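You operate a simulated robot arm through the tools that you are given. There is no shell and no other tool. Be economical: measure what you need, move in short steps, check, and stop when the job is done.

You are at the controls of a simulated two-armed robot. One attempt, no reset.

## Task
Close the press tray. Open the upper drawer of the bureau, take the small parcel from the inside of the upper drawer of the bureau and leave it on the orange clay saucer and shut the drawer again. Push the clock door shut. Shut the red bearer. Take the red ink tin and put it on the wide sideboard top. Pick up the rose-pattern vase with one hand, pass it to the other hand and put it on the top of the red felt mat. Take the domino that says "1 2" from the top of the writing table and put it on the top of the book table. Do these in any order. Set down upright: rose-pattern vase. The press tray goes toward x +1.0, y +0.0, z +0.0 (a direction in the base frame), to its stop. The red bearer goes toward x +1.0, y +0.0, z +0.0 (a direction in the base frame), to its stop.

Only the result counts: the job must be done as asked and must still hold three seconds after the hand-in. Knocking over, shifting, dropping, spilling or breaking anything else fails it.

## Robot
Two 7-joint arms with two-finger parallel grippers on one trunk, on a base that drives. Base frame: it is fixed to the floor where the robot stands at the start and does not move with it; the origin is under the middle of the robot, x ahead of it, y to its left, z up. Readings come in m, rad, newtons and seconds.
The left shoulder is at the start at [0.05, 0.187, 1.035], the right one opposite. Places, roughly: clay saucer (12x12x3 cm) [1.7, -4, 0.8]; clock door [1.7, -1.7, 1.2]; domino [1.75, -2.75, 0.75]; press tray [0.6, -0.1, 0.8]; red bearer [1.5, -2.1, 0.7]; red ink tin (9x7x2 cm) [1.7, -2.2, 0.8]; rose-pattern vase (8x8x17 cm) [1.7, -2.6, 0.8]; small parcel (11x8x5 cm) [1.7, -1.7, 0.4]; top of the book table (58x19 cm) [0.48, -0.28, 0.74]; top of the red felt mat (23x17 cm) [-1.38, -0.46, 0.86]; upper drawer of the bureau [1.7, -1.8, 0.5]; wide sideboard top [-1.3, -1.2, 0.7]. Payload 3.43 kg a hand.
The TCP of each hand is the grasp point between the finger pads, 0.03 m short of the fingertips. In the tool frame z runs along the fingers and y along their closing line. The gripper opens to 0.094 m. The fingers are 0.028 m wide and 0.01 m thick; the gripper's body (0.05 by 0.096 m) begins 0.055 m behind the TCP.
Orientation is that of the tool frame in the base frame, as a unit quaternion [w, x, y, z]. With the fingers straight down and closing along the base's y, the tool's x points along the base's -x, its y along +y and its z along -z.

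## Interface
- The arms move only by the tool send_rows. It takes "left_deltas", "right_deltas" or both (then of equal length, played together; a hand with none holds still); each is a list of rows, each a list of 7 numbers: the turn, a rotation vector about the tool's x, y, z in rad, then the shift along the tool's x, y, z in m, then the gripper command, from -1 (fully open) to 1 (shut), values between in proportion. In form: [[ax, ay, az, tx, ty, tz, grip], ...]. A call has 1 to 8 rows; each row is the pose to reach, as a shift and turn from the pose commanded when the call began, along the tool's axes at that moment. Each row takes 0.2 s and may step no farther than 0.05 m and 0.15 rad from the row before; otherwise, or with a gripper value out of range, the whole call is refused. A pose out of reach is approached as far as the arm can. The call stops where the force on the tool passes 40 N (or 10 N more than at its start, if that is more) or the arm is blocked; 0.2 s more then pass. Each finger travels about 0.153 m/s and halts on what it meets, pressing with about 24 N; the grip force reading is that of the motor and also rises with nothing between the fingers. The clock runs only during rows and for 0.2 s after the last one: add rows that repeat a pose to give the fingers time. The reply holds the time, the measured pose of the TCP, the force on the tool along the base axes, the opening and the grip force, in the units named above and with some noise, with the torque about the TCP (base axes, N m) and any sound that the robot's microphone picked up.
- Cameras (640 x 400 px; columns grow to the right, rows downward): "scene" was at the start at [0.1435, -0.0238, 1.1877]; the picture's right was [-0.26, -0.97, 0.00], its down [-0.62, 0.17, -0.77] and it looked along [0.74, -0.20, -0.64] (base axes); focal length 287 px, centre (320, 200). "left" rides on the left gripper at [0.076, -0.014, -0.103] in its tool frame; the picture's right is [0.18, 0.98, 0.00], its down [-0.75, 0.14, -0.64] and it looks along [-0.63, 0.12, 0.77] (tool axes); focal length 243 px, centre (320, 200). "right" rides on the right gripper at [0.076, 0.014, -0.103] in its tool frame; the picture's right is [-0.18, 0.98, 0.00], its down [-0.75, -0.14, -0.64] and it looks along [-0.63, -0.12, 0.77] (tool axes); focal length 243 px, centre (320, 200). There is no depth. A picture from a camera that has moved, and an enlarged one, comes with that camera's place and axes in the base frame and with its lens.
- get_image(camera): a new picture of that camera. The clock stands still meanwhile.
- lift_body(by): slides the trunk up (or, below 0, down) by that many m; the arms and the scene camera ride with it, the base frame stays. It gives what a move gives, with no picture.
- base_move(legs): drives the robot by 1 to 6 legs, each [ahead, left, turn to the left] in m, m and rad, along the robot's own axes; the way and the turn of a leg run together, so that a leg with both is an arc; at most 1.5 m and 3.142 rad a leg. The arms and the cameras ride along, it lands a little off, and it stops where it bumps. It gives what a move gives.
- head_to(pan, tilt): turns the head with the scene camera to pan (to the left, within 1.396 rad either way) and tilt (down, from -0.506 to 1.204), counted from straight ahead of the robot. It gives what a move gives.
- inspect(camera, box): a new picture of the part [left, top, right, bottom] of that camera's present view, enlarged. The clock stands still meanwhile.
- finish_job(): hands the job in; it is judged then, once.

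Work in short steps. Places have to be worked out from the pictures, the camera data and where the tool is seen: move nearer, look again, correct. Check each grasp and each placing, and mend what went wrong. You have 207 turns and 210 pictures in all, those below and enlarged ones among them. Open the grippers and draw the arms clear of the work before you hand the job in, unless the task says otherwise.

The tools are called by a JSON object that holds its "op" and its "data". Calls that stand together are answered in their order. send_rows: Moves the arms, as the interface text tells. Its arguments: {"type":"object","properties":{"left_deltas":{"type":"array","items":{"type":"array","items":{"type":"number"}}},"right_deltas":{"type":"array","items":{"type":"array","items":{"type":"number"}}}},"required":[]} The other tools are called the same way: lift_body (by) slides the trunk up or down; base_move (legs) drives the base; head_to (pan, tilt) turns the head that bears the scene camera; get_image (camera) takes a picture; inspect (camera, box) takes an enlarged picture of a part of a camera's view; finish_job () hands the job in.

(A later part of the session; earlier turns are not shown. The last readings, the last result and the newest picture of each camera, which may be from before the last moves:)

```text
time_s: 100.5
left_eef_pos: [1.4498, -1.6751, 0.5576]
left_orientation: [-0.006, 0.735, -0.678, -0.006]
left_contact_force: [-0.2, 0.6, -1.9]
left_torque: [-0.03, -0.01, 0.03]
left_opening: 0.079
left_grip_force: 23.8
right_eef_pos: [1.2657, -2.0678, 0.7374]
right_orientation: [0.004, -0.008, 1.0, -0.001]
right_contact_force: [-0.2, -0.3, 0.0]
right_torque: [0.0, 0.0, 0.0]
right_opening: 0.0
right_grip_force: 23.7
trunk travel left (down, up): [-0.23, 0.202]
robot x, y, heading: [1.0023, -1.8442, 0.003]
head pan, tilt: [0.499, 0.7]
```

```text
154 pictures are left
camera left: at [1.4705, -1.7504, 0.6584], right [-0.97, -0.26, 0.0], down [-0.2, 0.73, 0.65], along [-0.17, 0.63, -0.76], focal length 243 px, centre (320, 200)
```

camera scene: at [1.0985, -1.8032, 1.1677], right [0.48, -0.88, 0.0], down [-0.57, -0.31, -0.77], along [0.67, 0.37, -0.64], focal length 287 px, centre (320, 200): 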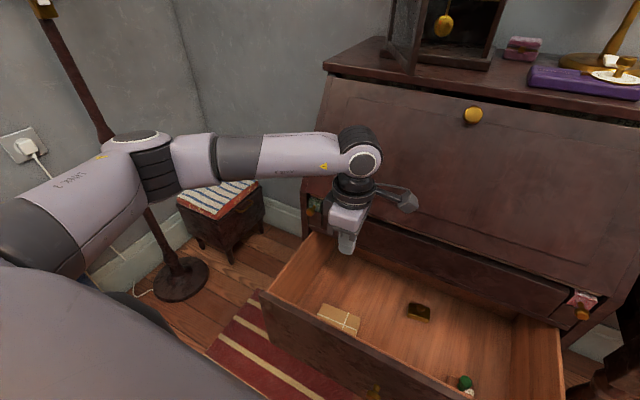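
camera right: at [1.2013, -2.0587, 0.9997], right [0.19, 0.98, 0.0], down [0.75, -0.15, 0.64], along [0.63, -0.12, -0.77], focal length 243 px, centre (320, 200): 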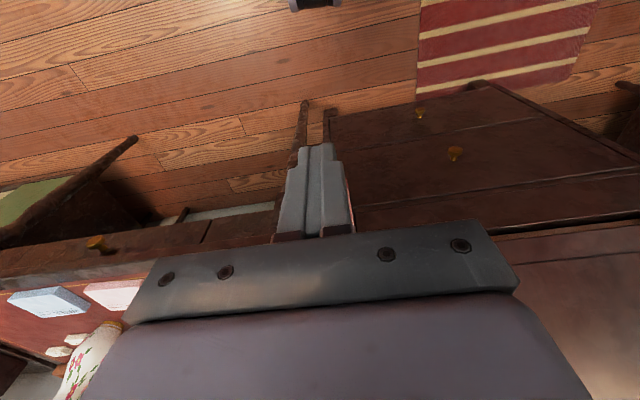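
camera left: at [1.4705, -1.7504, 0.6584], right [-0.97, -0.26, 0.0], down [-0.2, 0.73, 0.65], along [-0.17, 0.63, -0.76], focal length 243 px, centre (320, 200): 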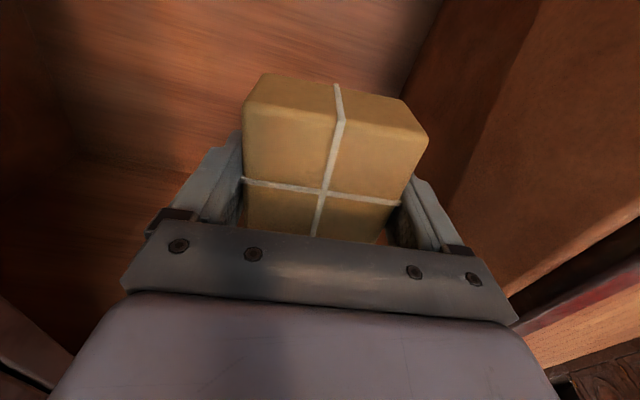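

Holding well. I raise it further and then back the base away.

{"op": "send_rows", "data": {"left_deltas": [[0, 0, 0, 0, 0, -0.015, 1], [0, 0, 0, 0, 0, -0.04, 1], [0, 0, 0, 0, 0, -0.07, 1], [0, 0, 0, 0, 0, -0.1, 1], [0, 0, 0, 0, 0, -0.13, 1], [0, 0, 0, 0, 0, -0.16, 1], [0, 0, 0, 0, 0, -0.19, 1], [0, 0, 0, 0, 0, -0.22, 1]]}}

{"op": "base_move", "data": {"legs": [[-0.25, 0, 0]]}}

{"op": "send_rows", "data": {"left_deltas": [[0, 0, 0, 0, 0.02, -0.02, 1], [0, 0, 0, 0, 0.05, -0.04, 1], [0, 0, 0, 0, 0.08, -0.06, 1], [0, 0, 0, 0, 0.11, -0.08, 1], [0, 0, 0, 0, 0.14, -0.1, 1], [0, 0, 0, 0, 0.16, -0.12, 1]], "right_deltas": [[0, -0.14, 0, 0, 0, 0, 1], [0, -0.28, 0, 0, 0, 0, 1], [0, -0.42, 0, 0, 0, 0, 1], [0, -0.56, 0, 0, 0, 0, 1], [0, -0.7, 0, 0, 0, 0.0, 1], [0, -0.84, 0, 0, 0, 0, 1]]}}

{"op": "head_to", "data": {"pan": 0.1, "tilt": 0.7}}

{"op": "get_image", "data": {"camera": "scene"}}

```text
time_s: 102.3
left_eef_pos: [1.45, -1.6794, 0.7781]
left_orientation: [-0.006, 0.735, -0.678, -0.007]
left_contact_force: [-0.5, 0.8, -2.0]
left_torque: [-0.01, 0.01, 0.0]
left_opening: 0.0793
left_grip_force: 23.6
right_eef_pos: [1.2667, -2.0681, 0.7373]
right_orientation: [0.004, -0.008, 1.0, -0.003]
right_contact_force: [-0.1, 0.0, -0.7]
right_torque: [0.02, 0.01, 0.01]
right_opening: 0.0001
right_grip_force: 23.8
trunk travel left (down, up): [-0.23, 0.202]
robot x, y, heading: [1.0055, -1.8394, -0.0]
head pan, tilt: [0.499, 0.7]
```

```text
time_s: 104.1
left_eef_pos: [1.208, -1.681, 0.7775]
left_orientation: [-0.006, 0.734, -0.679, -0.005]
left_contact_force: [-0.3, 0.6, -2.3]
left_torque: [-0.03, -0.02, -0.01]
left_opening: 0.0794
left_grip_force: 24.0
right_eef_pos: [1.0251, -2.0689, 0.7388]
right_orientation: [0.004, -0.006, 1.0, -0.002]
right_contact_force: [0.4, 0.5, 0.1]
right_torque: [-0.02, 0.03, 0.01]
right_opening: 0.0
right_grip_force: 24.5
trunk travel left (down, up): [-0.23, 0.202]
robot x, y, heading: [0.7578, -1.8424, -0.002]
head pan, tilt: [0.499, 0.7]
```

```text
time_s: 105.5
left_eef_pos: [1.0508, -1.6969, 0.8956]
left_orientation: [-0.006, 0.734, -0.679, -0.007]
left_contact_force: [-0.1, -0.2, -3.0]
left_torque: [-0.01, -0.02, 0.02]
left_opening: 0.0794
left_grip_force: 23.4
right_eef_pos: [1.0631, -2.0553, 0.7001]
right_orientation: [0.261, -0.008, 0.965, 0.006]
right_contact_force: [0.8, 0.2, -0.4]
right_torque: [0.02, -0.02, 0.03]
right_opening: 0.0
right_grip_force: 24.1
right hand out of reach, approached as far as the arm can: row 1, 2, 3, 4, 5, 6
trunk travel left (down, up): [-0.23, 0.202]
robot x, y, heading: [0.7609, -1.8427, -0.004]
head pan, tilt: [0.499, 0.7]
```

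```text
time_s: 106.3
left_eef_pos: [1.0512, -1.6964, 0.8965]
left_orientation: [-0.005, 0.734, -0.679, -0.006]
left_contact_force: [-0.6, 0.6, -1.7]
left_torque: [-0.01, 0.03, 0.0]
left_opening: 0.079
left_grip_force: 23.9
right_eef_pos: [1.0621, -2.0545, 0.6998]
right_orientation: [0.26, -0.007, 0.966, 0.006]
right_contact_force: [0.3, 0.6, 0.7]
right_torque: [0.02, 0.02, -0.01]
right_opening: 0.0
right_grip_force: 24.3
trunk travel left (down, up): [-0.23, 0.202]
robot x, y, heading: [0.7626, -1.8418, 0.0]
head pan, tilt: [0.099, 0.7]
```

```text
153 pictures are left
camera scene: at [0.9077, -1.8355, 1.1677], right [0.1, -1.0, 0.0], down [-0.64, -0.06, -0.76], along [0.76, 0.08, -0.64], focal length 287 px, centre (320, 200)
```

scene: 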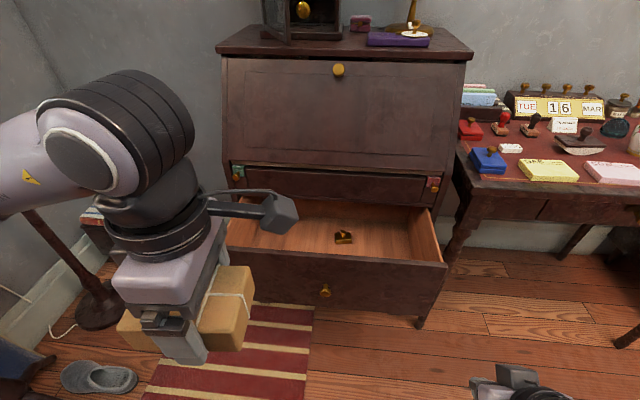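

The parcel is held clear. Next I lower the trunk and shift left so the right hand lines up with the drawer knob (y ≈ -1.81).

{"op": "lift_body", "data": {"by": -0.18}}

{"op": "base_move", "data": {"legs": [[0, 0.17, 0]]}}

{"op": "send_rows", "data": {"right_deltas": [[0, 0, 0, 0, 0.025, 0, 1], [0, 0, 0, 0, 0.05, 0, 1], [0, 0, 0, 0, 0.075, 0, 1], [0, 0, 0, 0, 0.075, 0, 1]]}}

{"op": "get_image", "data": {"camera": "scene"}}

{"op": "get_image", "data": {"camera": "right"}}

```text
time_s: 108.3
left_eef_pos: [1.0497, -1.6971, 0.7166]
left_orientation: [-0.006, 0.734, -0.679, -0.006]
left_contact_force: [0.5, 0.7, -2.0]
left_torque: [-0.09, 0.0, 0.03]
left_opening: 0.079
left_grip_force: 23.7
right_eef_pos: [1.0634, -2.0543, 0.519]
right_orientation: [0.26, -0.007, 0.966, 0.005]
right_contact_force: [-0.4, 0.5, 0.6]
right_torque: [-0.04, 0.03, 0.0]
right_opening: 0.0
right_grip_force: 24.3
trunk travel left (down, up): [-0.05, 0.382]
robot x, y, heading: [0.764, -1.8427, -0.0]
head pan, tilt: [0.099, 0.7]
```

```text
time_s: 109.8
left_eef_pos: [1.0489, -1.5232, 0.7176]
left_orientation: [-0.006, 0.736, -0.677, -0.007]
left_contact_force: [0.5, -0.5, -2.4]
left_torque: [-0.01, 0.03, -0.03]
left_opening: 0.0791
left_grip_force: 24.0
right_eef_pos: [1.0649, -1.8809, 0.5199]
right_orientation: [0.26, -0.011, 0.966, 0.007]
right_contact_force: [0.1, 0.9, 0.3]
right_torque: [-0.03, 0.0, -0.01]
right_opening: 0.0
right_grip_force: 24.2
trunk travel left (down, up): [-0.05, 0.382]
robot x, y, heading: [0.7608, -1.6742, 0.008]
head pan, tilt: [0.099, 0.7]
```

```text
time_s: 110.8
left_eef_pos: [1.0487, -1.5229, 0.7167]
left_orientation: [-0.006, 0.736, -0.677, -0.006]
left_contact_force: [-0.1, 0.0, -2.7]
left_torque: [-0.01, 0.01, -0.01]
left_opening: 0.0791
left_grip_force: 23.7
right_eef_pos: [1.0645, -1.8044, 0.5188]
right_orientation: [0.26, -0.011, 0.966, 0.007]
right_contact_force: [-0.5, 0.6, 0.3]
right_torque: [-0.02, 0.02, 0.03]
right_opening: 0.0001
right_grip_force: 24.1
trunk travel left (down, up): [-0.05, 0.382]
robot x, y, heading: [0.7633, -1.6722, 0.008]
head pan, tilt: [0.099, 0.7]
```

```text
152 pictures are left
camera scene: at [0.9071, -1.6626, 0.9877], right [0.11, -0.99, 0.0], down [-0.64, -0.07, -0.76], along [0.76, 0.08, -0.64], focal length 287 px, centre (320, 200)
```

scene: 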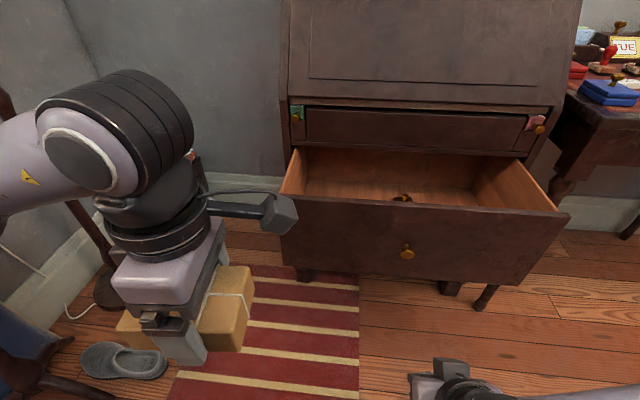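

```text
151 pictures are left
camera right: at [0.9464, -1.7944, 0.5707], right [0.14, 0.99, 0.1], down [0.33, -0.14, 0.93], along [0.93, -0.09, -0.35], focal length 243 px, centre (320, 200)
```

right: 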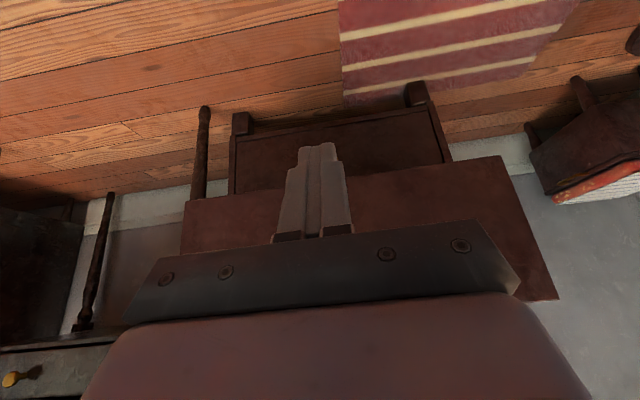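

Aligned with the knob. I drive forward 0.26 m; the last few cm begins pushing the drawer.

{"op": "base_move", "data": {"legs": [[0.26, 0, -0.006]]}}

{"op": "get_image", "data": {"camera": "scene"}}

```text
time_s: 112.6
left_eef_pos: [1.3058, -1.5273, 0.7161]
left_orientation: [-0.006, 0.73, -0.683, -0.006]
left_contact_force: [1.1, -1.3, -2.3]
left_torque: [-0.01, -0.02, 0.03]
left_opening: 0.0792
left_grip_force: 23.9
right_eef_pos: [1.3142, -1.8112, 0.5192]
right_orientation: [0.261, -0.003, 0.965, 0.004]
right_contact_force: [-1.2, 0.6, 0.1]
right_torque: [0.02, 0.01, -0.01]
right_opening: 0.0
right_grip_force: 24.1
trunk travel left (down, up): [-0.05, 0.382]
robot x, y, heading: [1.0131, -1.6666, -0.012]
head pan, tilt: [0.099, 0.7]
```

```text
150 pictures are left
camera scene: at [1.16, -1.6658, 0.9877], right [0.09, -1.0, 0.0], down [-0.64, -0.06, -0.76], along [0.76, 0.07, -0.64], focal length 287 px, centre (320, 200)
```

scene: 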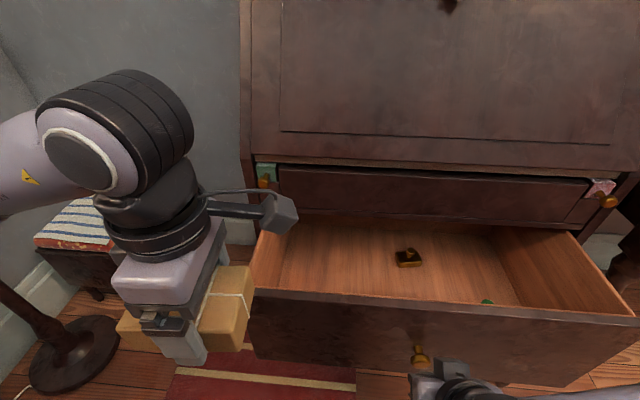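

The drawer is already moving in. I continue pushing with the arm along +x.

{"op": "send_rows", "data": {"right_deltas": [[0, 0, 0, -0.0173, 0, 0.01, 1], [0, 0, 0, -0.0346, 0, 0.02, 1], [0, 0, 0, -0.0519, 0, 0.03, 1], [0, 0, 0, -0.0692, 0, 0.04, 1], [0, 0, 0, -0.0865, 0, 0.05, 1], [0, 0, 0, -0.104, 0, 0.06, 1], [0, 0, 0, -0.121, 0, 0.07, 1], [0, 0, 0, -0.138, 0, 0.08, 1]]}}

{"op": "get_image", "data": {"camera": "scene"}}

```text
time_s: 114.4
left_eef_pos: [1.3054, -1.5285, 0.7163]
left_orientation: [-0.006, 0.731, -0.683, -0.006]
left_contact_force: [0.1, 0.9, -1.8]
left_torque: [0.02, -0.02, 0.0]
left_opening: 0.0795
left_grip_force: 23.7
right_eef_pos: [1.4758, -1.8102, 0.5203]
right_orientation: [0.261, -0.003, 0.965, 0.004]
right_contact_force: [-0.7, -0.3, 0.7]
right_torque: [0.01, 0.02, -0.01]
right_opening: 0.0
right_grip_force: 23.8
trunk travel left (down, up): [-0.05, 0.382]
robot x, y, heading: [1.0146, -1.6711, -0.01]
head pan, tilt: [0.099, 0.7]
```

```text
149 pictures are left
camera scene: at [1.16, -1.6658, 0.9877], right [0.09, -1.0, 0.0], down [-0.64, -0.06, -0.76], along [0.76, 0.07, -0.64], focal length 287 px, centre (320, 200)
```

scene: 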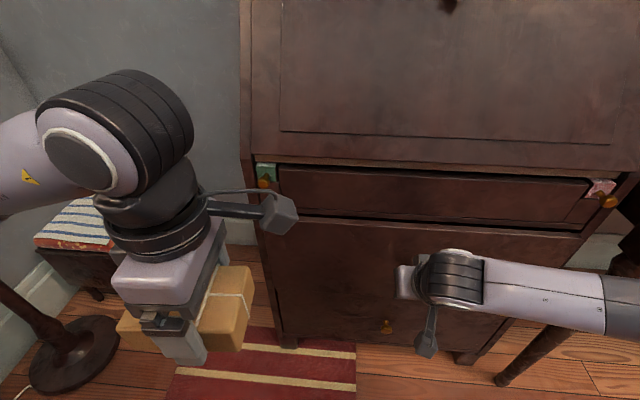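

Nearly shut. I push the last centimetres to the stop.

{"op": "send_rows", "data": {"right_deltas": [[0, 0, 0, -0.0087, 0, 0.005, 1], [0, 0, 0, -0.0173, 0, 0.01, 1], [0, 0, 0, -0.026, 0, 0.015, 1], [0, 0, 0, -0.0346, 0, 0.02, 1], [0, 0, 0, -0.0433, 0, 0.025, 1]]}}

{"op": "inspect", "data": {"camera": "scene", "box": [230, 140, 640, 380]}}

```text
time_s: 115.3
left_eef_pos: [1.3031, -1.5288, 0.7162]
left_orientation: [-0.006, 0.729, -0.684, -0.006]
left_contact_force: [0.6, -0.2, -2.1]
left_torque: [0.0, -0.02, 0.01]
left_opening: 0.0791
left_grip_force: 24.3
right_eef_pos: [1.4963, -1.8066, 0.5155]
right_orientation: [0.248, -0.006, 0.969, 0.006]
right_contact_force: [-4.5, 0.6, 2.0]
right_torque: [0.0, 0.05, 0.01]
right_opening: 0.0002
right_grip_force: 24.4
trunk travel left (down, up): [-0.05, 0.382]
robot x, y, heading: [1.0121, -1.6713, -0.012]
head pan, tilt: [0.099, 0.7]
stopped in row 4 (right hand): the force on the tool passed its limit (the readings are from after the stop); the commanded pose is now the measured one
```

```text
1.56 times, centred on (435, 260) of scene
camera zoom: at [1.1589, -1.6661, 0.9876], right [0.09, -1.0, 0.0], down [-0.64, -0.06, -0.77], along [0.76, 0.07, -0.64], focal length 448 px, centre (140, 106)
```

zoom: 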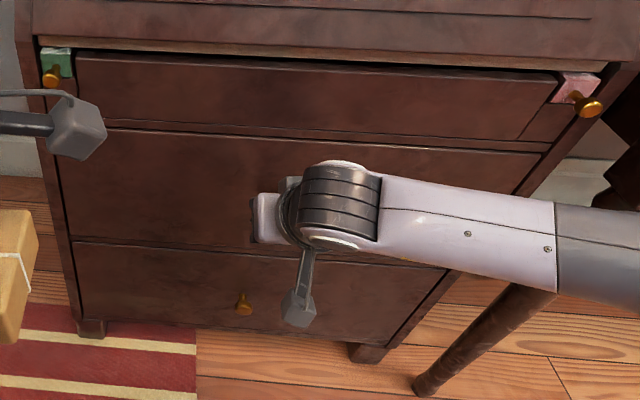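

Drawer is shut. I withdraw the right hand, back up, and raise the trunk to look at the clock door.

{"op": "send_rows", "data": {"right_deltas": [[0, 0, 0, 0.035, 0, -0.02, 1], [0, 0, 0, 0.07, 0, -0.04, 1], [0, 0, 0, 0.105, 0, -0.06, 1], [0, 0, 0, 0.14, 0, -0.08, 1]]}}

{"op": "base_move", "data": {"legs": [[-0.25, 0, 0.01]]}}

{"op": "lift_body", "data": {"by": 0.3}}

{"op": "head_to", "data": {"pan": 0.0, "tilt": 0.2}}

{"op": "get_image", "data": {"camera": "scene"}}

```text
time_s: 116.3
left_eef_pos: [1.3032, -1.5283, 0.7179]
left_orientation: [-0.006, 0.73, -0.683, -0.006]
left_contact_force: [0.3, 0.0, -1.9]
left_torque: [-0.02, 0.0, 0.01]
left_opening: 0.0793
left_grip_force: 24.4
right_eef_pos: [1.3354, -1.8121, 0.5214]
right_orientation: [0.249, -0.006, 0.969, 0.005]
right_contact_force: [0.3, -0.8, -0.6]
right_torque: [0.01, -0.03, 0.02]
right_opening: 0.0
right_grip_force: 23.7
trunk travel left (down, up): [-0.05, 0.382]
robot x, y, heading: [1.0146, -1.6716, -0.014]
head pan, tilt: [0.099, 0.7]
```

```text
time_s: 118.2
left_eef_pos: [1.0567, -1.5247, 0.7165]
left_orientation: [-0.006, 0.733, -0.681, -0.006]
left_contact_force: [-0.2, -0.7, -2.1]
left_torque: [-0.03, -0.01, 0.0]
left_opening: 0.0792
left_grip_force: 23.8
right_eef_pos: [1.0897, -1.8064, 0.5219]
right_orientation: [0.249, -0.008, 0.968, 0.006]
right_contact_force: [-0.4, -0.6, 0.6]
right_torque: [-0.01, -0.01, 0.03]
right_opening: 0.0
right_grip_force: 24.3
trunk travel left (down, up): [-0.05, 0.382]
robot x, y, heading: [0.7671, -1.6712, -0.005]
head pan, tilt: [0.099, 0.7]
```

```text
time_s: 121.2
left_eef_pos: [1.0563, -1.5249, 1.017]
left_orientation: [-0.006, 0.732, -0.681, -0.005]
left_contact_force: [1.1, -0.6, -2.0]
left_torque: [-0.02, 0.0, 0.01]
left_opening: 0.0791
left_grip_force: 23.5
right_eef_pos: [1.0891, -1.8054, 0.8212]
right_orientation: [0.249, -0.009, 0.968, 0.006]
right_contact_force: [0.1, 0.0, 0.1]
right_torque: [0.02, 0.02, 0.0]
right_opening: 0.0
right_grip_force: 24.1
trunk travel left (down, up): [-0.35, 0.082]
robot x, y, heading: [0.7644, -1.6686, -0.005]
head pan, tilt: [0.099, 0.7]
```

```text
time_s: 122.1
left_eef_pos: [1.0564, -1.5246, 1.0173]
left_orientation: [-0.006, 0.732, -0.681, -0.007]
left_contact_force: [-0.7, 0.7, -2.1]
left_torque: [-0.07, 0.01, 0.03]
left_opening: 0.0792
left_grip_force: 23.7
right_eef_pos: [1.0896, -1.8056, 0.822]
right_orientation: [0.249, -0.009, 0.968, 0.006]
right_contact_force: [-0.1, -0.7, 0.0]
right_torque: [-0.02, -0.01, -0.02]
right_opening: 0.0
right_grip_force: 23.9
trunk travel left (down, up): [-0.35, 0.082]
robot x, y, heading: [0.7657, -1.6692, -0.01]
head pan, tilt: [0.0, 0.201]
```

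```text
147 pictures are left
camera scene: at [0.9207, -1.6712, 1.333], right [-0.01, -1.0, 0.0], down [-0.2, 0.0, -0.98], along [0.98, -0.01, -0.2], focal length 287 px, centre (320, 200)
```

scene: 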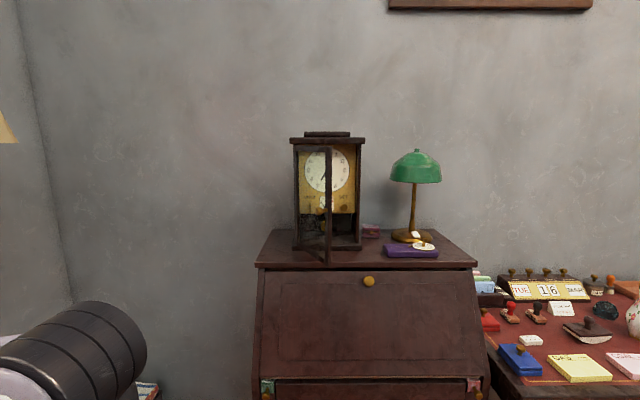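

{"op": "inspect", "data": {"camera": "scene", "box": [265, 120, 395, 280]}}

```text
2.50 times, centred on (330, 200) of scene
camera zoom: at [0.9207, -1.6712, 1.333], right [-0.01, -1.0, 0.0], down [-0.2, 0.0, -0.98], along [0.98, -0.01, -0.2], focal length 718 px, centre (295, 200)
```

zoom: 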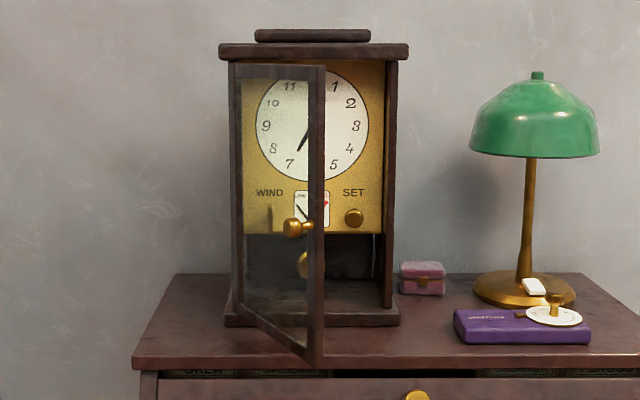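

The clock door is hinged on the left; its free edge is at about [1.66, -1.70], z 1.0–1.36. I raise the trunk and the right hand to z ≈ 1.14 with fingers more horizontal.

{"op": "lift_body", "data": {"by": 0.08}}

{"op": "send_rows", "data": {"right_deltas": [[0, -0.12, 0, -0.019, 0, -0.035, 1], [0, -0.24, 0, -0.038, 0, -0.07, 1], [0, -0.36, 0, -0.058, 0, -0.105, 1], [0, -0.48, 0, -0.077, 0, -0.14, 1], [0, -0.6, 0, -0.096, 0, -0.175, 1], [0, -0.7, 0, -0.1157, 0, -0.21, 1]], "left_deltas": [[0, 0, 0, 0, 0, -0.02, 1], [0, 0, 0, 0, 0, -0.04, 1], [0, 0, 0, 0, 0, -0.06, 1], [0, 0, 0, 0, 0, -0.08, 1], [0, 0, 0, 0, 0, -0.08, 1], [0, 0, 0, 0, 0, -0.08, 1]]}}

{"op": "get_image", "data": {"camera": "scene"}}

```text
time_s: 123.2
left_eef_pos: [1.0552, -1.5256, 1.0964]
left_orientation: [-0.007, 0.732, -0.681, -0.007]
left_contact_force: [-0.2, 0.2, -3.0]
left_torque: [-0.06, -0.02, 0.0]
left_opening: 0.079
left_grip_force: 23.9
right_eef_pos: [1.0893, -1.8064, 0.9022]
right_orientation: [0.249, -0.009, 0.969, 0.007]
right_contact_force: [-0.7, 0.3, 0.1]
right_torque: [0.02, 0.0, -0.05]
right_opening: 0.0
right_grip_force: 24.0
trunk travel left (down, up): [-0.43, 0.002]
robot x, y, heading: [0.7653, -1.6663, -0.008]
head pan, tilt: [0.0, 0.201]
```

```text
time_s: 124.7
left_eef_pos: [1.0555, -1.5248, 1.1781]
left_orientation: [-0.005, 0.732, -0.681, -0.006]
left_contact_force: [0.5, -1.1, -2.1]
left_torque: [-0.01, -0.01, 0.01]
left_opening: 0.079
left_grip_force: 23.8
right_eef_pos: [1.1379, -1.7508, 1.1345]
right_orientation: [0.566, -0.006, 0.824, 0.008]
right_contact_force: [0.3, -0.6, 0.0]
right_torque: [0.02, -0.03, -0.01]
right_opening: 0.0
right_grip_force: 24.8
right hand out of reach, approached as far as the arm can: row 2, 3, 4, 5, 6
trunk travel left (down, up): [-0.43, 0.002]
robot x, y, heading: [0.7654, -1.6697, -0.002]
head pan, tilt: [0.0, 0.201]
```

```text
145 pictures are left
camera scene: at [0.9199, -1.6706, 1.4131], right [-0.01, -1.0, 0.0], down [-0.2, 0.0, -0.98], along [0.98, -0.01, -0.2], focal length 287 px, centre (320, 200)
```

scene: 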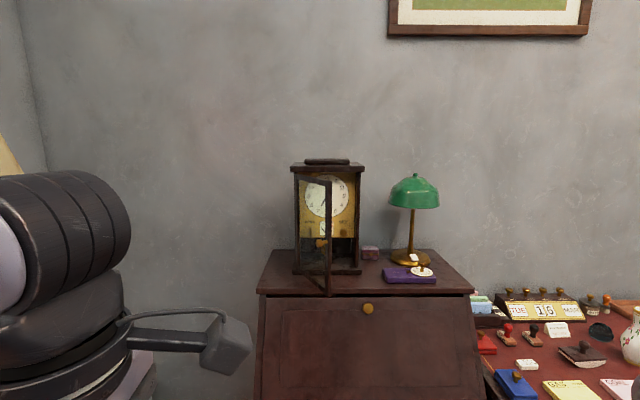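

Triangulating again: door free edge ≈ [1.59, -1.70], clock front x ≈ 1.72, hinge y ≈ -1.61. I raise the hand to z 1.21 (above the door knob), align at y -1.70 and drive closer.

{"op": "send_rows", "data": {"right_deltas": [[0, 0, 0, -0.035, 0.025, -0.013, 1], [0, 0, 0, -0.07, 0.05, -0.027, 1], [0, 0, 0, -0.07, 0.05, -0.027, 1]]}}

{"op": "base_move", "data": {"legs": [[0.34, 0, 0]]}}

{"op": "get_image", "data": {"camera": "scene"}}

{"op": "get_image", "data": {"camera": "right"}}

```text
time_s: 125.5
left_eef_pos: [1.0561, -1.5258, 1.177]
left_orientation: [-0.005, 0.732, -0.681, -0.007]
left_contact_force: [-0.3, 0.4, -1.4]
left_torque: [-0.05, 0.02, -0.01]
left_opening: 0.0794
left_grip_force: 23.6
right_eef_pos: [1.1367, -1.7002, 1.2143]
right_orientation: [0.565, -0.006, 0.825, 0.008]
right_contact_force: [-0.4, -0.1, -0.8]
right_torque: [0.01, -0.01, 0.0]
right_opening: 0.0
right_grip_force: 24.4
trunk travel left (down, up): [-0.43, 0.002]
robot x, y, heading: [0.7631, -1.6682, -0.008]
head pan, tilt: [0.0, 0.201]
```

```text
time_s: 127.6
left_eef_pos: [1.3845, -1.5231, 1.1783]
left_orientation: [-0.005, 0.736, -0.677, -0.007]
left_contact_force: [0.5, 0.3, -3.1]
left_torque: [-0.01, 0.01, -0.01]
left_opening: 0.0791
left_grip_force: 24.0
right_eef_pos: [1.4673, -1.6973, 1.2127]
right_orientation: [0.565, -0.011, 0.825, 0.012]
right_contact_force: [0.4, 1.1, -0.2]
right_torque: [0.02, 0.01, 0.0]
right_opening: 0.0
right_grip_force: 24.4
trunk travel left (down, up): [-0.43, 0.002]
robot x, y, heading: [1.0947, -1.668, 0.0]
head pan, tilt: [0.0, 0.201]
```

```text
144 pictures are left
camera scene: at [1.251, -1.6697, 1.413], right [0.01, -1.0, 0.0], down [-0.2, 0.0, -0.98], along [0.98, 0.01, -0.2], focal length 287 px, centre (320, 200)
```

scene: 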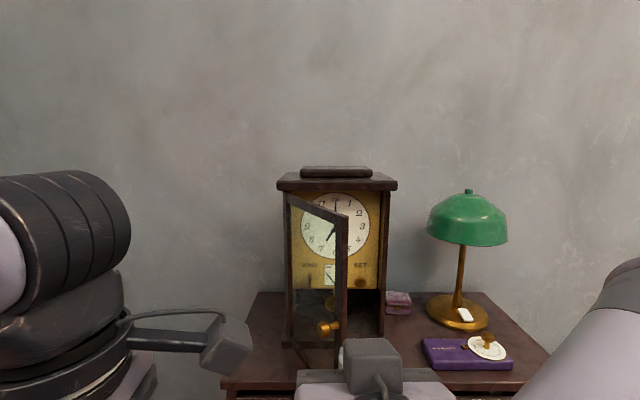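

```text
143 pictures are left
camera right: at [1.3437, -1.6871, 1.1808], right [0.04, 0.98, 0.18], down [-0.32, -0.16, 0.93], along [0.95, -0.09, 0.31], focal length 243 px, centre (320, 200)
```

right: 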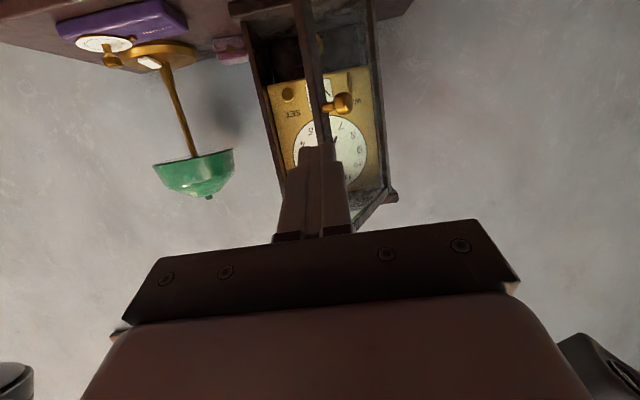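

The finger is aligned with the door stile. I push +x while drifting −y to follow the door's arc, relying on the force stop.

{"op": "send_rows", "data": {"right_deltas": [[0, 0, 0, -0.0144, 0.01, 0.037, 1], [0, 0, 0, -0.0288, 0.012, 0.0746, 1], [0, 0, 0, -0.04, 0.012, 0.1026, 1], [0, 0, 0, -0.05, 0.004, 0.13, 1], [0, 0, 0, -0.0594, -0.008, 0.154, 1], [0, 0, 0, -0.0666, -0.02, 0.1726, 1]]}}

{"op": "get_image", "data": {"camera": "scene"}}

{"op": "get_image", "data": {"camera": "right"}}

```text
time_s: 129.0
left_eef_pos: [1.3839, -1.524, 1.1788]
left_orientation: [-0.006, 0.735, -0.678, -0.005]
left_contact_force: [0.1, 0.7, -2.7]
left_torque: [0.0, -0.02, 0.01]
left_opening: 0.0792
left_grip_force: 23.9
right_eef_pos: [1.6551, -1.7121, 1.2137]
right_orientation: [0.565, -0.011, 0.825, 0.012]
right_contact_force: [0.1, -0.1, 0.1]
right_torque: [0.0, 0.0, 0.01]
right_opening: 0.0002
right_grip_force: 23.8
trunk travel left (down, up): [-0.43, 0.002]
robot x, y, heading: [1.0918, -1.6675, 0.005]
head pan, tilt: [0.0, 0.201]
```

```text
142 pictures are left
camera scene: at [1.2506, -1.6699, 1.4131], right [0.01, -1.0, 0.0], down [-0.2, 0.0, -0.98], along [0.98, 0.01, -0.2], focal length 287 px, centre (320, 200)
```

scene: 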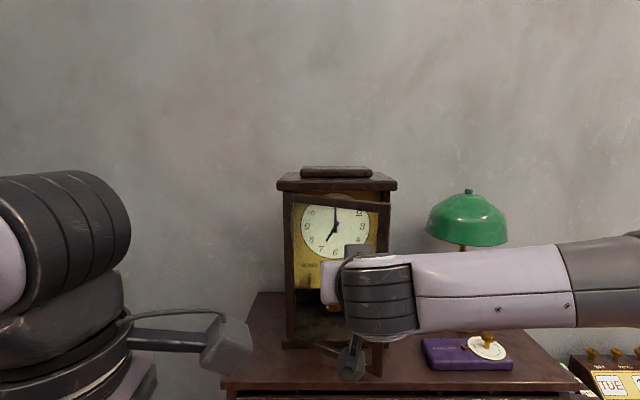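

```text
141 pictures are left
camera right: at [1.5318, -1.7026, 1.1808], right [0.03, 0.98, 0.18], down [-0.32, -0.16, 0.93], along [0.95, -0.09, 0.31], focal length 243 px, centre (320, 200)
```

right: 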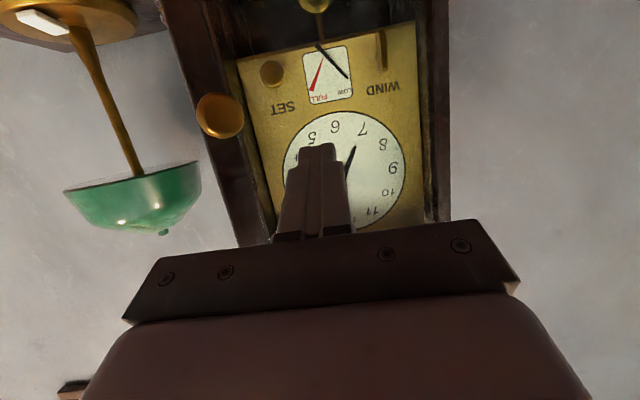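

The door is nearly shut but the finger's over the glass. I back off 2 cm, shift to the stile (−y ~4.5 cm), and push gently there.

{"op": "send_rows", "data": {"right_deltas": [[0, 0, 0, 0.0108, 0, -0.028, 1], [0, 0, 0, 0.0108, -0.025, -0.028, 1], [0, 0, 0, 0.0108, -0.048, -0.028, 1], [0, 0, 0, 0.0, -0.05, 0.0, 1], [0, 0, 0, -0.0054, -0.05, 0.014, 1], [0, 0, 0, -0.009, -0.05, 0.0233, 1], [0, 0, 0, -0.0126, -0.05, 0.0327, 1], [0, 0, 0, -0.0162, -0.05, 0.042, 1]]}}

{"op": "get_image", "data": {"camera": "right"}}

{"op": "get_image", "data": {"camera": "scene"}}

```text
time_s: 130.8
left_eef_pos: [1.384, -1.5218, 1.1774]
left_orientation: [-0.007, 0.735, -0.677, -0.006]
left_contact_force: [0.1, 0.4, -1.9]
left_torque: [-0.05, 0.01, 0.01]
left_opening: 0.0791
left_grip_force: 24.0
right_eef_pos: [1.6979, -1.7609, 1.2131]
right_orientation: [0.566, -0.012, 0.825, 0.013]
right_contact_force: [0.2, -0.3, -0.7]
right_torque: [-0.02, 0.02, -0.01]
right_opening: 0.0
right_grip_force: 23.7
trunk travel left (down, up): [-0.43, 0.002]
robot x, y, heading: [1.0976, -1.6684, 0.004]
head pan, tilt: [0.0, 0.201]
```

```text
140 pictures are left
camera right: at [1.5752, -1.7505, 1.1809], right [0.03, 0.98, 0.18], down [-0.32, -0.16, 0.93], along [0.95, -0.09, 0.31], focal length 243 px, centre (320, 200)
```

right: 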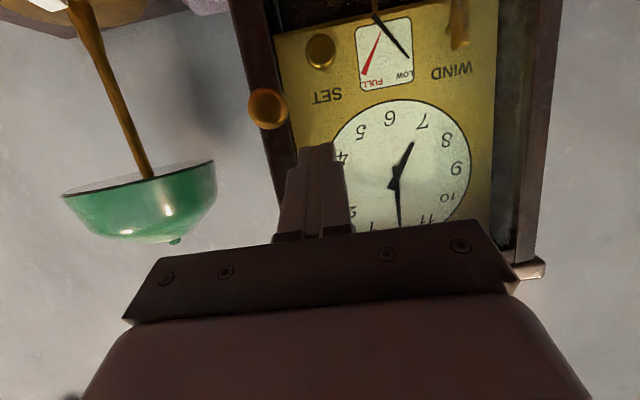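

```text
139 pictures are left
camera scene: at [1.2505, -1.6696, 1.4131], right [0.01, -1.0, 0.0], down [-0.2, 0.0, -0.98], along [0.98, 0.01, -0.2], focal length 287 px, centre (320, 200)
```

scene: 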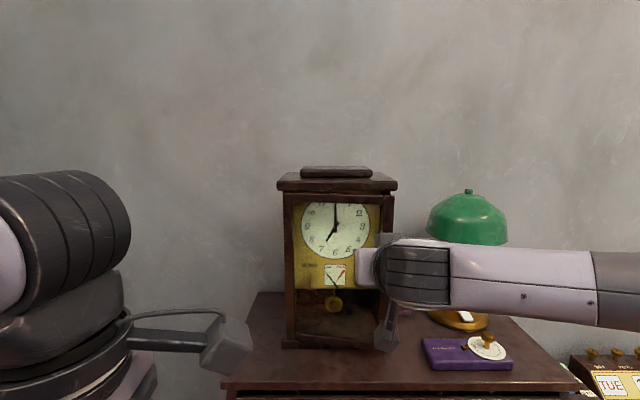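

Almost shut. I shift another 1.5 cm onto the stile and press until resistance.

{"op": "send_rows", "data": {"right_deltas": [[0, 0, 0, 0.0054, 0.0, -0.014, 1], [0, 0, 0, 0.0036, -0.016, -0.009, 1], [0, 0, 0, -0.0018, -0.016, 0.0047, 1], [0, 0, 0, -0.0054, -0.016, 0.014, 1], [0, 0, 0, -0.009, -0.016, 0.0233, 1], [0, 0, 0, -0.0126, -0.016, 0.0327, 1], [0, 0, 0, -0.0162, -0.016, 0.042, 1], [0, 0, 0, -0.018, -0.016, 0.0467, 1]]}}

{"op": "get_image", "data": {"camera": "right"}}

{"op": "inspect", "data": {"camera": "scene", "box": [250, 150, 450, 370]}}

```text
time_s: 132.3
left_eef_pos: [1.3781, -1.524, 1.1785]
left_orientation: [-0.008, 0.734, -0.679, -0.005]
left_contact_force: [0.1, 0.2, -2.3]
left_torque: [0.0, 0.01, -0.02]
left_opening: 0.0793
left_grip_force: 24.1
right_eef_pos: [1.7274, -1.7754, 1.2137]
right_orientation: [0.562, -0.012, 0.827, 0.012]
right_contact_force: [-28.4, -6.9, 2.8]
right_torque: [-0.1, -0.14, -0.34]
right_opening: 0.0003
right_grip_force: 24.1
trunk travel left (down, up): [-0.43, 0.002]
robot x, y, heading: [1.0918, -1.6679, 0.002]
head pan, tilt: [0.0, 0.201]
stopped in row 7 (right hand): the force on the tool passed its limit (the readings are from after the stop); the commanded pose is now the measured one
```

```text
138 pictures are left
camera right: at [1.6028, -1.7658, 1.1806], right [0.04, 0.98, 0.18], down [-0.32, -0.16, 0.94], along [0.95, -0.09, 0.31], focal length 243 px, centre (320, 200)
```

right: 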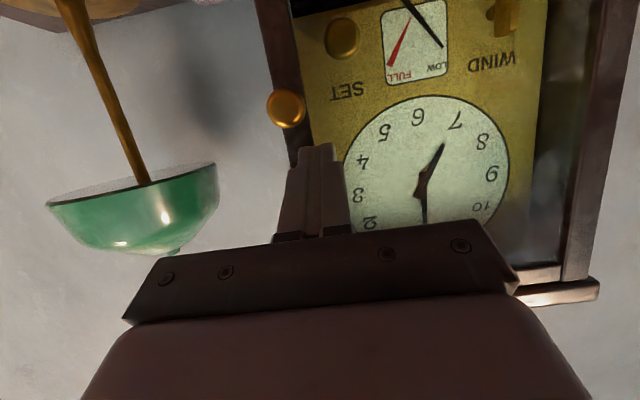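

```text
1.82 times, centred on (350, 260) of scene
camera zoom: at [1.2434, -1.6716, 1.414], right [0.0, -1.0, 0.0], down [-0.19, 0.0, -0.98], along [0.98, 0.0, -0.19], focal length 522 px, centre (266, 91)
```

zoom: 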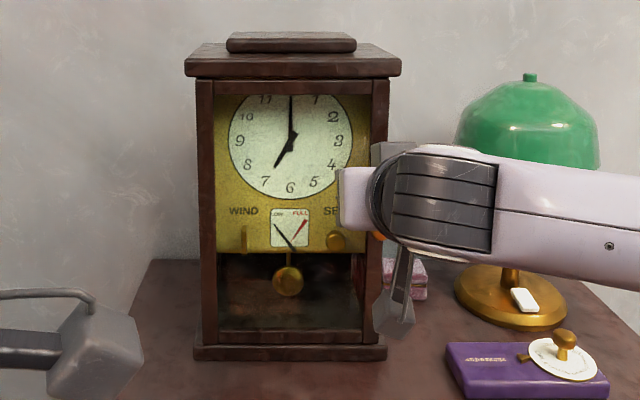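

The door is shut against its stop. I withdraw the right hand straight back and reverse the base.

{"op": "send_rows", "data": {"right_deltas": [[0, 0, 0, 0.0108, 0, -0.028, 1], [0, 0, 0, 0.0252, 0, -0.065, 1], [0, 0, 0, 0.04, 0, -0.103, 1], [0, 0, 0, 0.054, 0, -0.14, 1], [0, 0, 0, 0.07, 0, -0.182, 1], [0, 0, 0, 0.085, 0, -0.22, 1]]}}

{"op": "inspect", "data": {"camera": "scene", "box": [250, 150, 450, 370]}}

{"op": "base_move", "data": {"legs": [[-0.35, 0, 0]]}}

```text
time_s: 133.7
left_eef_pos: [1.3834, -1.5228, 1.1771]
left_orientation: [-0.006, 0.735, -0.678, -0.006]
left_contact_force: [-0.5, 0.1, -2.1]
left_torque: [0.01, -0.04, 0.0]
left_opening: 0.0791
left_grip_force: 23.6
right_eef_pos: [1.4976, -1.7803, 1.2093]
right_orientation: [0.562, -0.011, 0.827, 0.012]
right_contact_force: [-0.1, -0.7, 0.6]
right_torque: [-0.02, -0.02, 0.04]
right_opening: 0.0
right_grip_force: 23.8
trunk travel left (down, up): [-0.43, 0.002]
robot x, y, heading: [1.0955, -1.6711, 0.004]
head pan, tilt: [0.0, 0.201]
```

```text
1.82 times, centred on (350, 260) of scene
camera zoom: at [1.2493, -1.6697, 1.4131], right [0.0, -1.0, 0.0], down [-0.2, 0.0, -0.98], along [0.98, 0.0, -0.2], focal length 522 px, centre (266, 91)
```

zoom: 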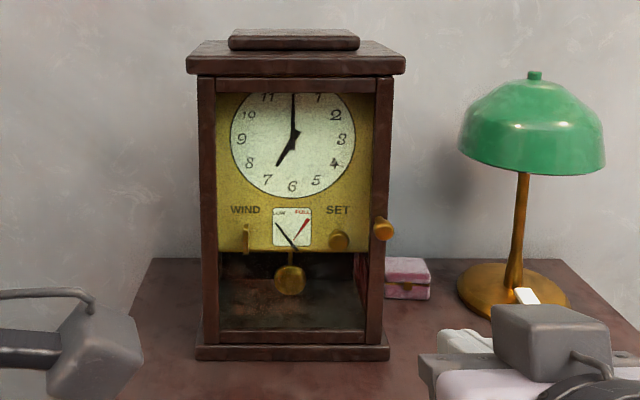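

```text
time_s: 136.0
left_eef_pos: [1.032, -1.5242, 1.1784]
left_orientation: [-0.006, 0.735, -0.678, -0.006]
left_contact_force: [0.1, 0.7, -0.7]
left_torque: [0.0, 0.01, 0.0]
left_opening: 0.0793
left_grip_force: 24.7
right_eef_pos: [1.1467, -1.7819, 1.2099]
right_orientation: [0.56, -0.012, 0.828, 0.012]
right_contact_force: [0.0, 0.6, 0.4]
right_torque: [0.0, 0.0, -0.02]
right_opening: 0.0
right_grip_force: 23.9
trunk travel left (down, up): [-0.43, 0.002]
robot x, y, heading: [0.7435, -1.6701, -0.001]
head pan, tilt: [0.0, 0.201]
```

The clock door is closed. Next: the saucer at about [1.7, -4, 0.8]. I straighten the right hand later; first sidestep right and look.

{"op": "base_move", "data": {"legs": [[0, -1.2, 0]]}}

{"op": "head_to", "data": {"pan": -0.5, "tilt": 0.5}}

{"op": "get_image", "data": {"camera": "scene"}}

```text
time_s: 142.1
left_eef_pos: [1.0232, -2.743, 1.178]
left_orientation: [-0.006, 0.724, -0.689, -0.006]
left_contact_force: [0.5, -0.1, -2.5]
left_torque: [-0.05, 0.0, -0.02]
left_opening: 0.0793
left_grip_force: 23.5
right_eef_pos: [1.1281, -3.004, 1.2098]
right_orientation: [0.561, 0.001, 0.828, 0.003]
right_contact_force: [0.1, -0.2, -0.1]
right_torque: [0.02, 0.02, -0.02]
right_opening: 0.0
right_grip_force: 23.9
trunk travel left (down, up): [-0.43, 0.002]
robot x, y, heading: [0.7323, -2.8785, -0.024]
head pan, tilt: [0.0, 0.201]
```

```text
time_s: 143.1
left_eef_pos: [1.0232, -2.7443, 1.177]
left_orientation: [-0.006, 0.724, -0.689, -0.007]
left_contact_force: [0.1, -0.2, -2.5]
left_torque: [-0.01, 0.03, -0.02]
left_opening: 0.0793
left_grip_force: 23.6
right_eef_pos: [1.1277, -3.0041, 1.2087]
right_orientation: [0.561, 0.002, 0.828, 0.002]
right_contact_force: [0.0, -0.1, -0.2]
right_torque: [-0.01, -0.01, 0.0]
right_opening: 0.0
right_grip_force: 23.7
trunk travel left (down, up): [-0.43, 0.002]
robot x, y, heading: [0.731, -2.8779, -0.028]
head pan, tilt: [-0.499, 0.499]
```

```text
135 pictures are left
camera scene: at [0.8705, -2.9287, 1.3855], right [-0.5, -0.86, 0.0], down [-0.41, 0.24, -0.88], along [0.76, -0.44, -0.48], focal length 287 px, centre (320, 200)
```

scene: 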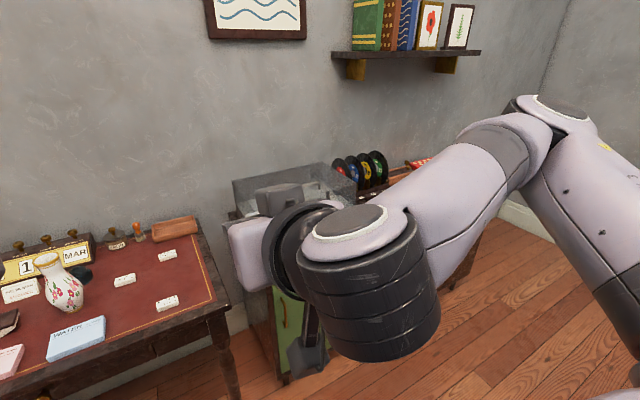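

I bring the right hand to a tucked tool-down pose, then continue sidestepping to the saucer table.

{"op": "send_rows", "data": {"right_deltas": [[0, 0.148, 0, 0.0255, -0.012, 0.003, 1], [0, 0.296, 0, 0.051, -0.025, 0.007, 1], [0, 0.444, 0, 0.0765, -0.037, 0.01, 1], [0, 0.592, 0, 0.102, -0.05, 0.014, 1], [0, 0.74, 0, 0.1275, -0.062, 0.017, 1], [0, 0.888, 0, 0.153, -0.075, 0.021, 1], [0, 1.036, 0, 0.1785, -0.088, 0.024, 1], [0, 1.184, 0, 0.204, -0.1, 0.028, 1]]}}

{"op": "base_move", "data": {"legs": [[0, -0.85, 0.025]]}}

{"op": "head_to", "data": {"pan": -0.1, "tilt": 0.5}}

{"op": "get_image", "data": {"camera": "scene"}}

```text
time_s: 144.9
left_eef_pos: [1.0235, -2.7427, 1.1763]
left_orientation: [-0.006, 0.724, -0.69, -0.007]
left_contact_force: [0.6, 0.3, -2.4]
left_torque: [-0.03, -0.01, 0.02]
left_opening: 0.0792
left_grip_force: 24.1
right_eef_pos: [1.0796, -3.1016, 1.0104]
right_orientation: [0.003, -0.001, 1.0, 0.003]
right_contact_force: [0.2, 0.0, -0.2]
right_torque: [0.01, -0.02, 0.0]
right_opening: 0.0002
right_grip_force: 24.0
trunk travel left (down, up): [-0.43, 0.002]
robot x, y, heading: [0.7304, -2.8809, -0.027]
head pan, tilt: [-0.499, 0.499]
```

```text
time_s: 149.4
left_eef_pos: [1.0041, -3.5909, 1.1778]
left_orientation: [-0.006, 0.731, -0.683, -0.007]
left_contact_force: [-0.3, 0.8, -2.7]
left_torque: [-0.01, 0.01, 0.01]
left_opening: 0.0793
left_grip_force: 23.9
right_eef_pos: [1.0692, -3.9478, 1.0094]
right_orientation: [0.004, -0.012, 1.0, 0.004]
right_contact_force: [0.3, -0.4, 0.1]
right_torque: [0.02, 0.0, -0.01]
right_opening: 0.0
right_grip_force: 24.1
trunk travel left (down, up): [-0.43, 0.002]
robot x, y, heading: [0.7146, -3.7341, -0.007]
head pan, tilt: [-0.499, 0.499]
```

```text
time_s: 150.3
left_eef_pos: [1.0052, -3.5912, 1.1781]
left_orientation: [-0.006, 0.732, -0.682, -0.007]
left_contact_force: [-0.1, 0.8, -1.9]
left_torque: [-0.03, 0.0, -0.04]
left_opening: 0.0791
left_grip_force: 24.0
right_eef_pos: [1.0697, -3.9478, 1.0106]
right_orientation: [0.003, -0.01, 1.0, 0.003]
right_contact_force: [-0.2, -0.1, -0.1]
right_torque: [-0.04, 0.01, 0.01]
right_opening: 0.0
right_grip_force: 23.6
trunk travel left (down, up): [-0.43, 0.002]
robot x, y, heading: [0.7132, -3.7341, -0.004]
head pan, tilt: [-0.099, 0.499]
```

```text
134 pictures are left
camera scene: at [0.8674, -3.7458, 1.3854], right [-0.11, -0.99, 0.0], down [-0.48, 0.05, -0.88], along [0.87, -0.09, -0.48], focal length 287 px, centre (320, 200)
```

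scene: 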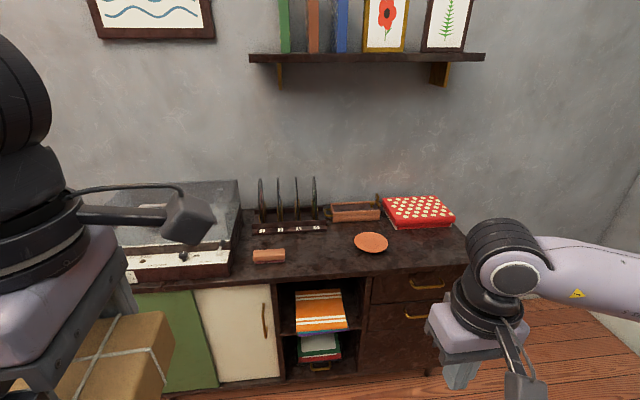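

The saucer is at about [1.63, -3.99, 0.8]. I sidestep right and approach so the left hand can reach it.

{"op": "base_move", "data": {"legs": [[0, -0.39, 0.004], [0.38, 0, 0]]}}

{"op": "head_to", "data": {"pan": 0.1, "tilt": 0.8}}

{"op": "get_image", "data": {"camera": "scene"}}

{"op": "get_image", "data": {"camera": "right"}}

```text
time_s: 154.7
left_eef_pos: [1.384, -3.9857, 1.178]
left_orientation: [-0.007, 0.73, -0.683, -0.007]
left_contact_force: [-0.5, -0.3, -1.4]
left_torque: [-0.02, 0.02, -0.02]
left_opening: 0.0791
left_grip_force: 23.6
right_eef_pos: [1.4485, -4.3438, 1.0102]
right_orientation: [0.004, -0.01, 1.0, 0.003]
right_contact_force: [0.1, -0.3, 0.2]
right_torque: [0.02, 0.04, -0.02]
right_opening: 0.0
right_grip_force: 23.9
trunk travel left (down, up): [-0.43, 0.002]
robot x, y, heading: [1.0944, -4.13, -0.007]
head pan, tilt: [-0.099, 0.499]
```

```text
time_s: 155.5
left_eef_pos: [1.3843, -3.9859, 1.1772]
left_orientation: [-0.006, 0.73, -0.683, -0.006]
left_contact_force: [0.1, 0.0, -2.2]
left_torque: [-0.04, 0.02, 0.0]
left_opening: 0.0793
left_grip_force: 23.9
right_eef_pos: [1.447, -4.3431, 1.0094]
right_orientation: [0.004, -0.01, 1.0, 0.002]
right_contact_force: [0.4, 0.2, 0.4]
right_torque: [-0.03, 0.02, -0.01]
right_opening: 0.0001
right_grip_force: 24.1
trunk travel left (down, up): [-0.43, 0.002]
robot x, y, heading: [1.0937, -4.1269, -0.004]
head pan, tilt: [0.099, 0.799]
```

```text
133 pictures are left
camera scene: at [1.2359, -4.1233, 1.3595], right [0.09, -1.0, 0.0], down [-0.71, -0.06, -0.7], along [0.69, 0.06, -0.72], focal length 287 px, centre (320, 200)
```

scene: 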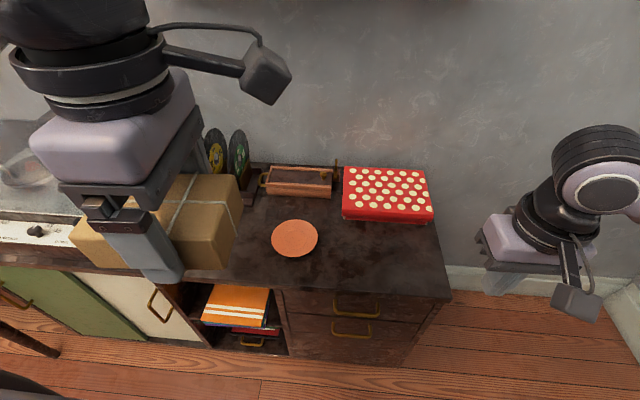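

```text
132 pictures are left
camera right: at [1.37, -4.3323, 1.1134], right [0.16, 0.99, 0.01], down [0.75, -0.13, 0.65], along [0.64, -0.1, -0.76], focal length 243 px, centre (320, 200)
```

right: 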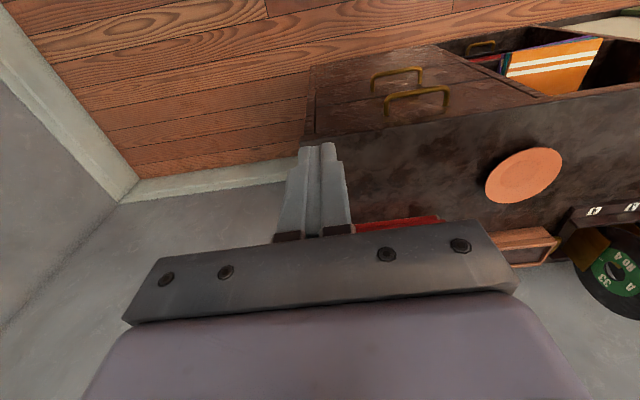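

Triangulated saucer centre: [1.663, -4.022, 0.77]. I nudge the base 8 cm closer and move the left hand over the saucer at height.

{"op": "base_move", "data": {"legs": [[0.08, 0, 0]]}}

{"op": "send_rows", "data": {"left_deltas": [[0, 0, 0, 0.0, -0.035, 0.02, 1], [0, 0, 0, 0.0, -0.07, 0.04, 1], [0, 0, 0, 0.01, -0.105, 0.06, 1], [0, 0, 0, 0.01, -0.14, 0.08, 1], [0, 0, 0, 0.01, -0.175, 0.11, 1], [0, 0, 0, 0.01, -0.2, 0.14, 1], [0, 0, 0, 0.01, -0.2, 0.18, 1]]}}

{"op": "get_image", "data": {"camera": "scene"}}

{"op": "get_image", "data": {"camera": "left"}}

```text
time_s: 156.6
left_eef_pos: [1.4632, -3.9871, 1.178]
left_orientation: [-0.007, 0.73, -0.684, -0.006]
left_contact_force: [-0.6, -0.9, -2.0]
left_torque: [-0.03, 0.04, 0.01]
left_opening: 0.0791
left_grip_force: 23.8
right_eef_pos: [1.5267, -4.3444, 1.0094]
right_orientation: [0.004, -0.009, 1.0, 0.002]
right_contact_force: [0.0, 0.2, -0.1]
right_torque: [0.05, 0.01, -0.01]
right_opening: 0.0002
right_grip_force: 24.5
trunk travel left (down, up): [-0.43, 0.002]
robot x, y, heading: [1.1731, -4.1302, -0.01]
head pan, tilt: [0.099, 0.799]
```

```text
time_s: 158.2
left_eef_pos: [1.6606, -3.9757, 0.9986]
left_orientation: [-0.006, 0.731, -0.683, -0.007]
left_contact_force: [-0.1, -0.5, -2.0]
left_torque: [-0.02, 0.01, 0.03]
left_opening: 0.0791
left_grip_force: 24.0
right_eef_pos: [1.5258, -4.3448, 1.0101]
right_orientation: [0.003, -0.01, 1.0, 0.003]
right_contact_force: [1.1, 0.3, 0.1]
right_torque: [0.0, 0.0, 0.02]
right_opening: 0.0001
right_grip_force: 23.7
trunk travel left (down, up): [-0.43, 0.002]
robot x, y, heading: [1.1739, -4.1288, -0.011]
head pan, tilt: [0.099, 0.799]
```

```text
131 pictures are left
camera scene: at [1.3147, -4.1239, 1.3595], right [0.09, -1.0, 0.0], down [-0.71, -0.06, -0.7], along [0.69, 0.06, -0.72], focal length 287 px, centre (320, 200)
```

scene: 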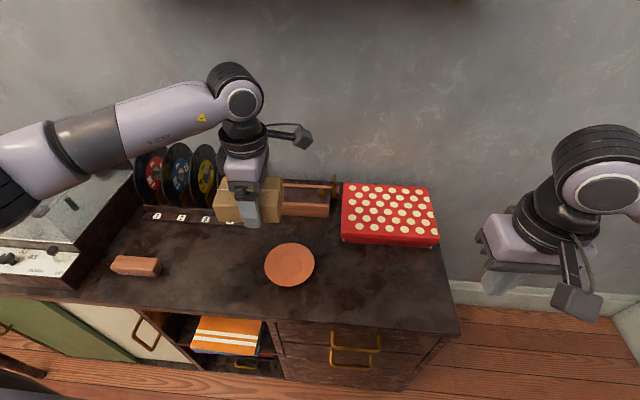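

```text
130 pictures are left
camera left: at [1.6815, -4.0514, 1.0999], right [-0.97, -0.25, 0.0], down [-0.19, 0.73, 0.66], along [-0.16, 0.64, -0.76], focal length 243 px, centre (320, 200)
```

left: 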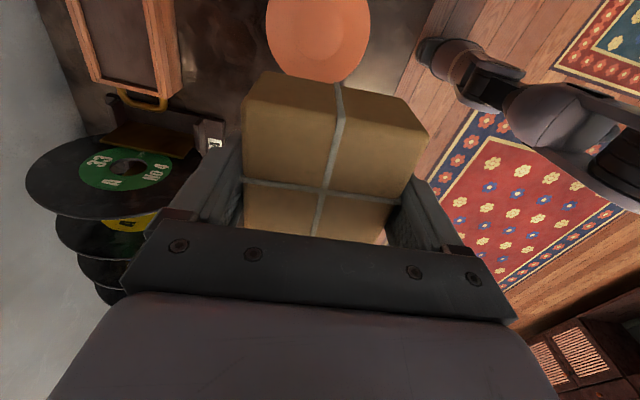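

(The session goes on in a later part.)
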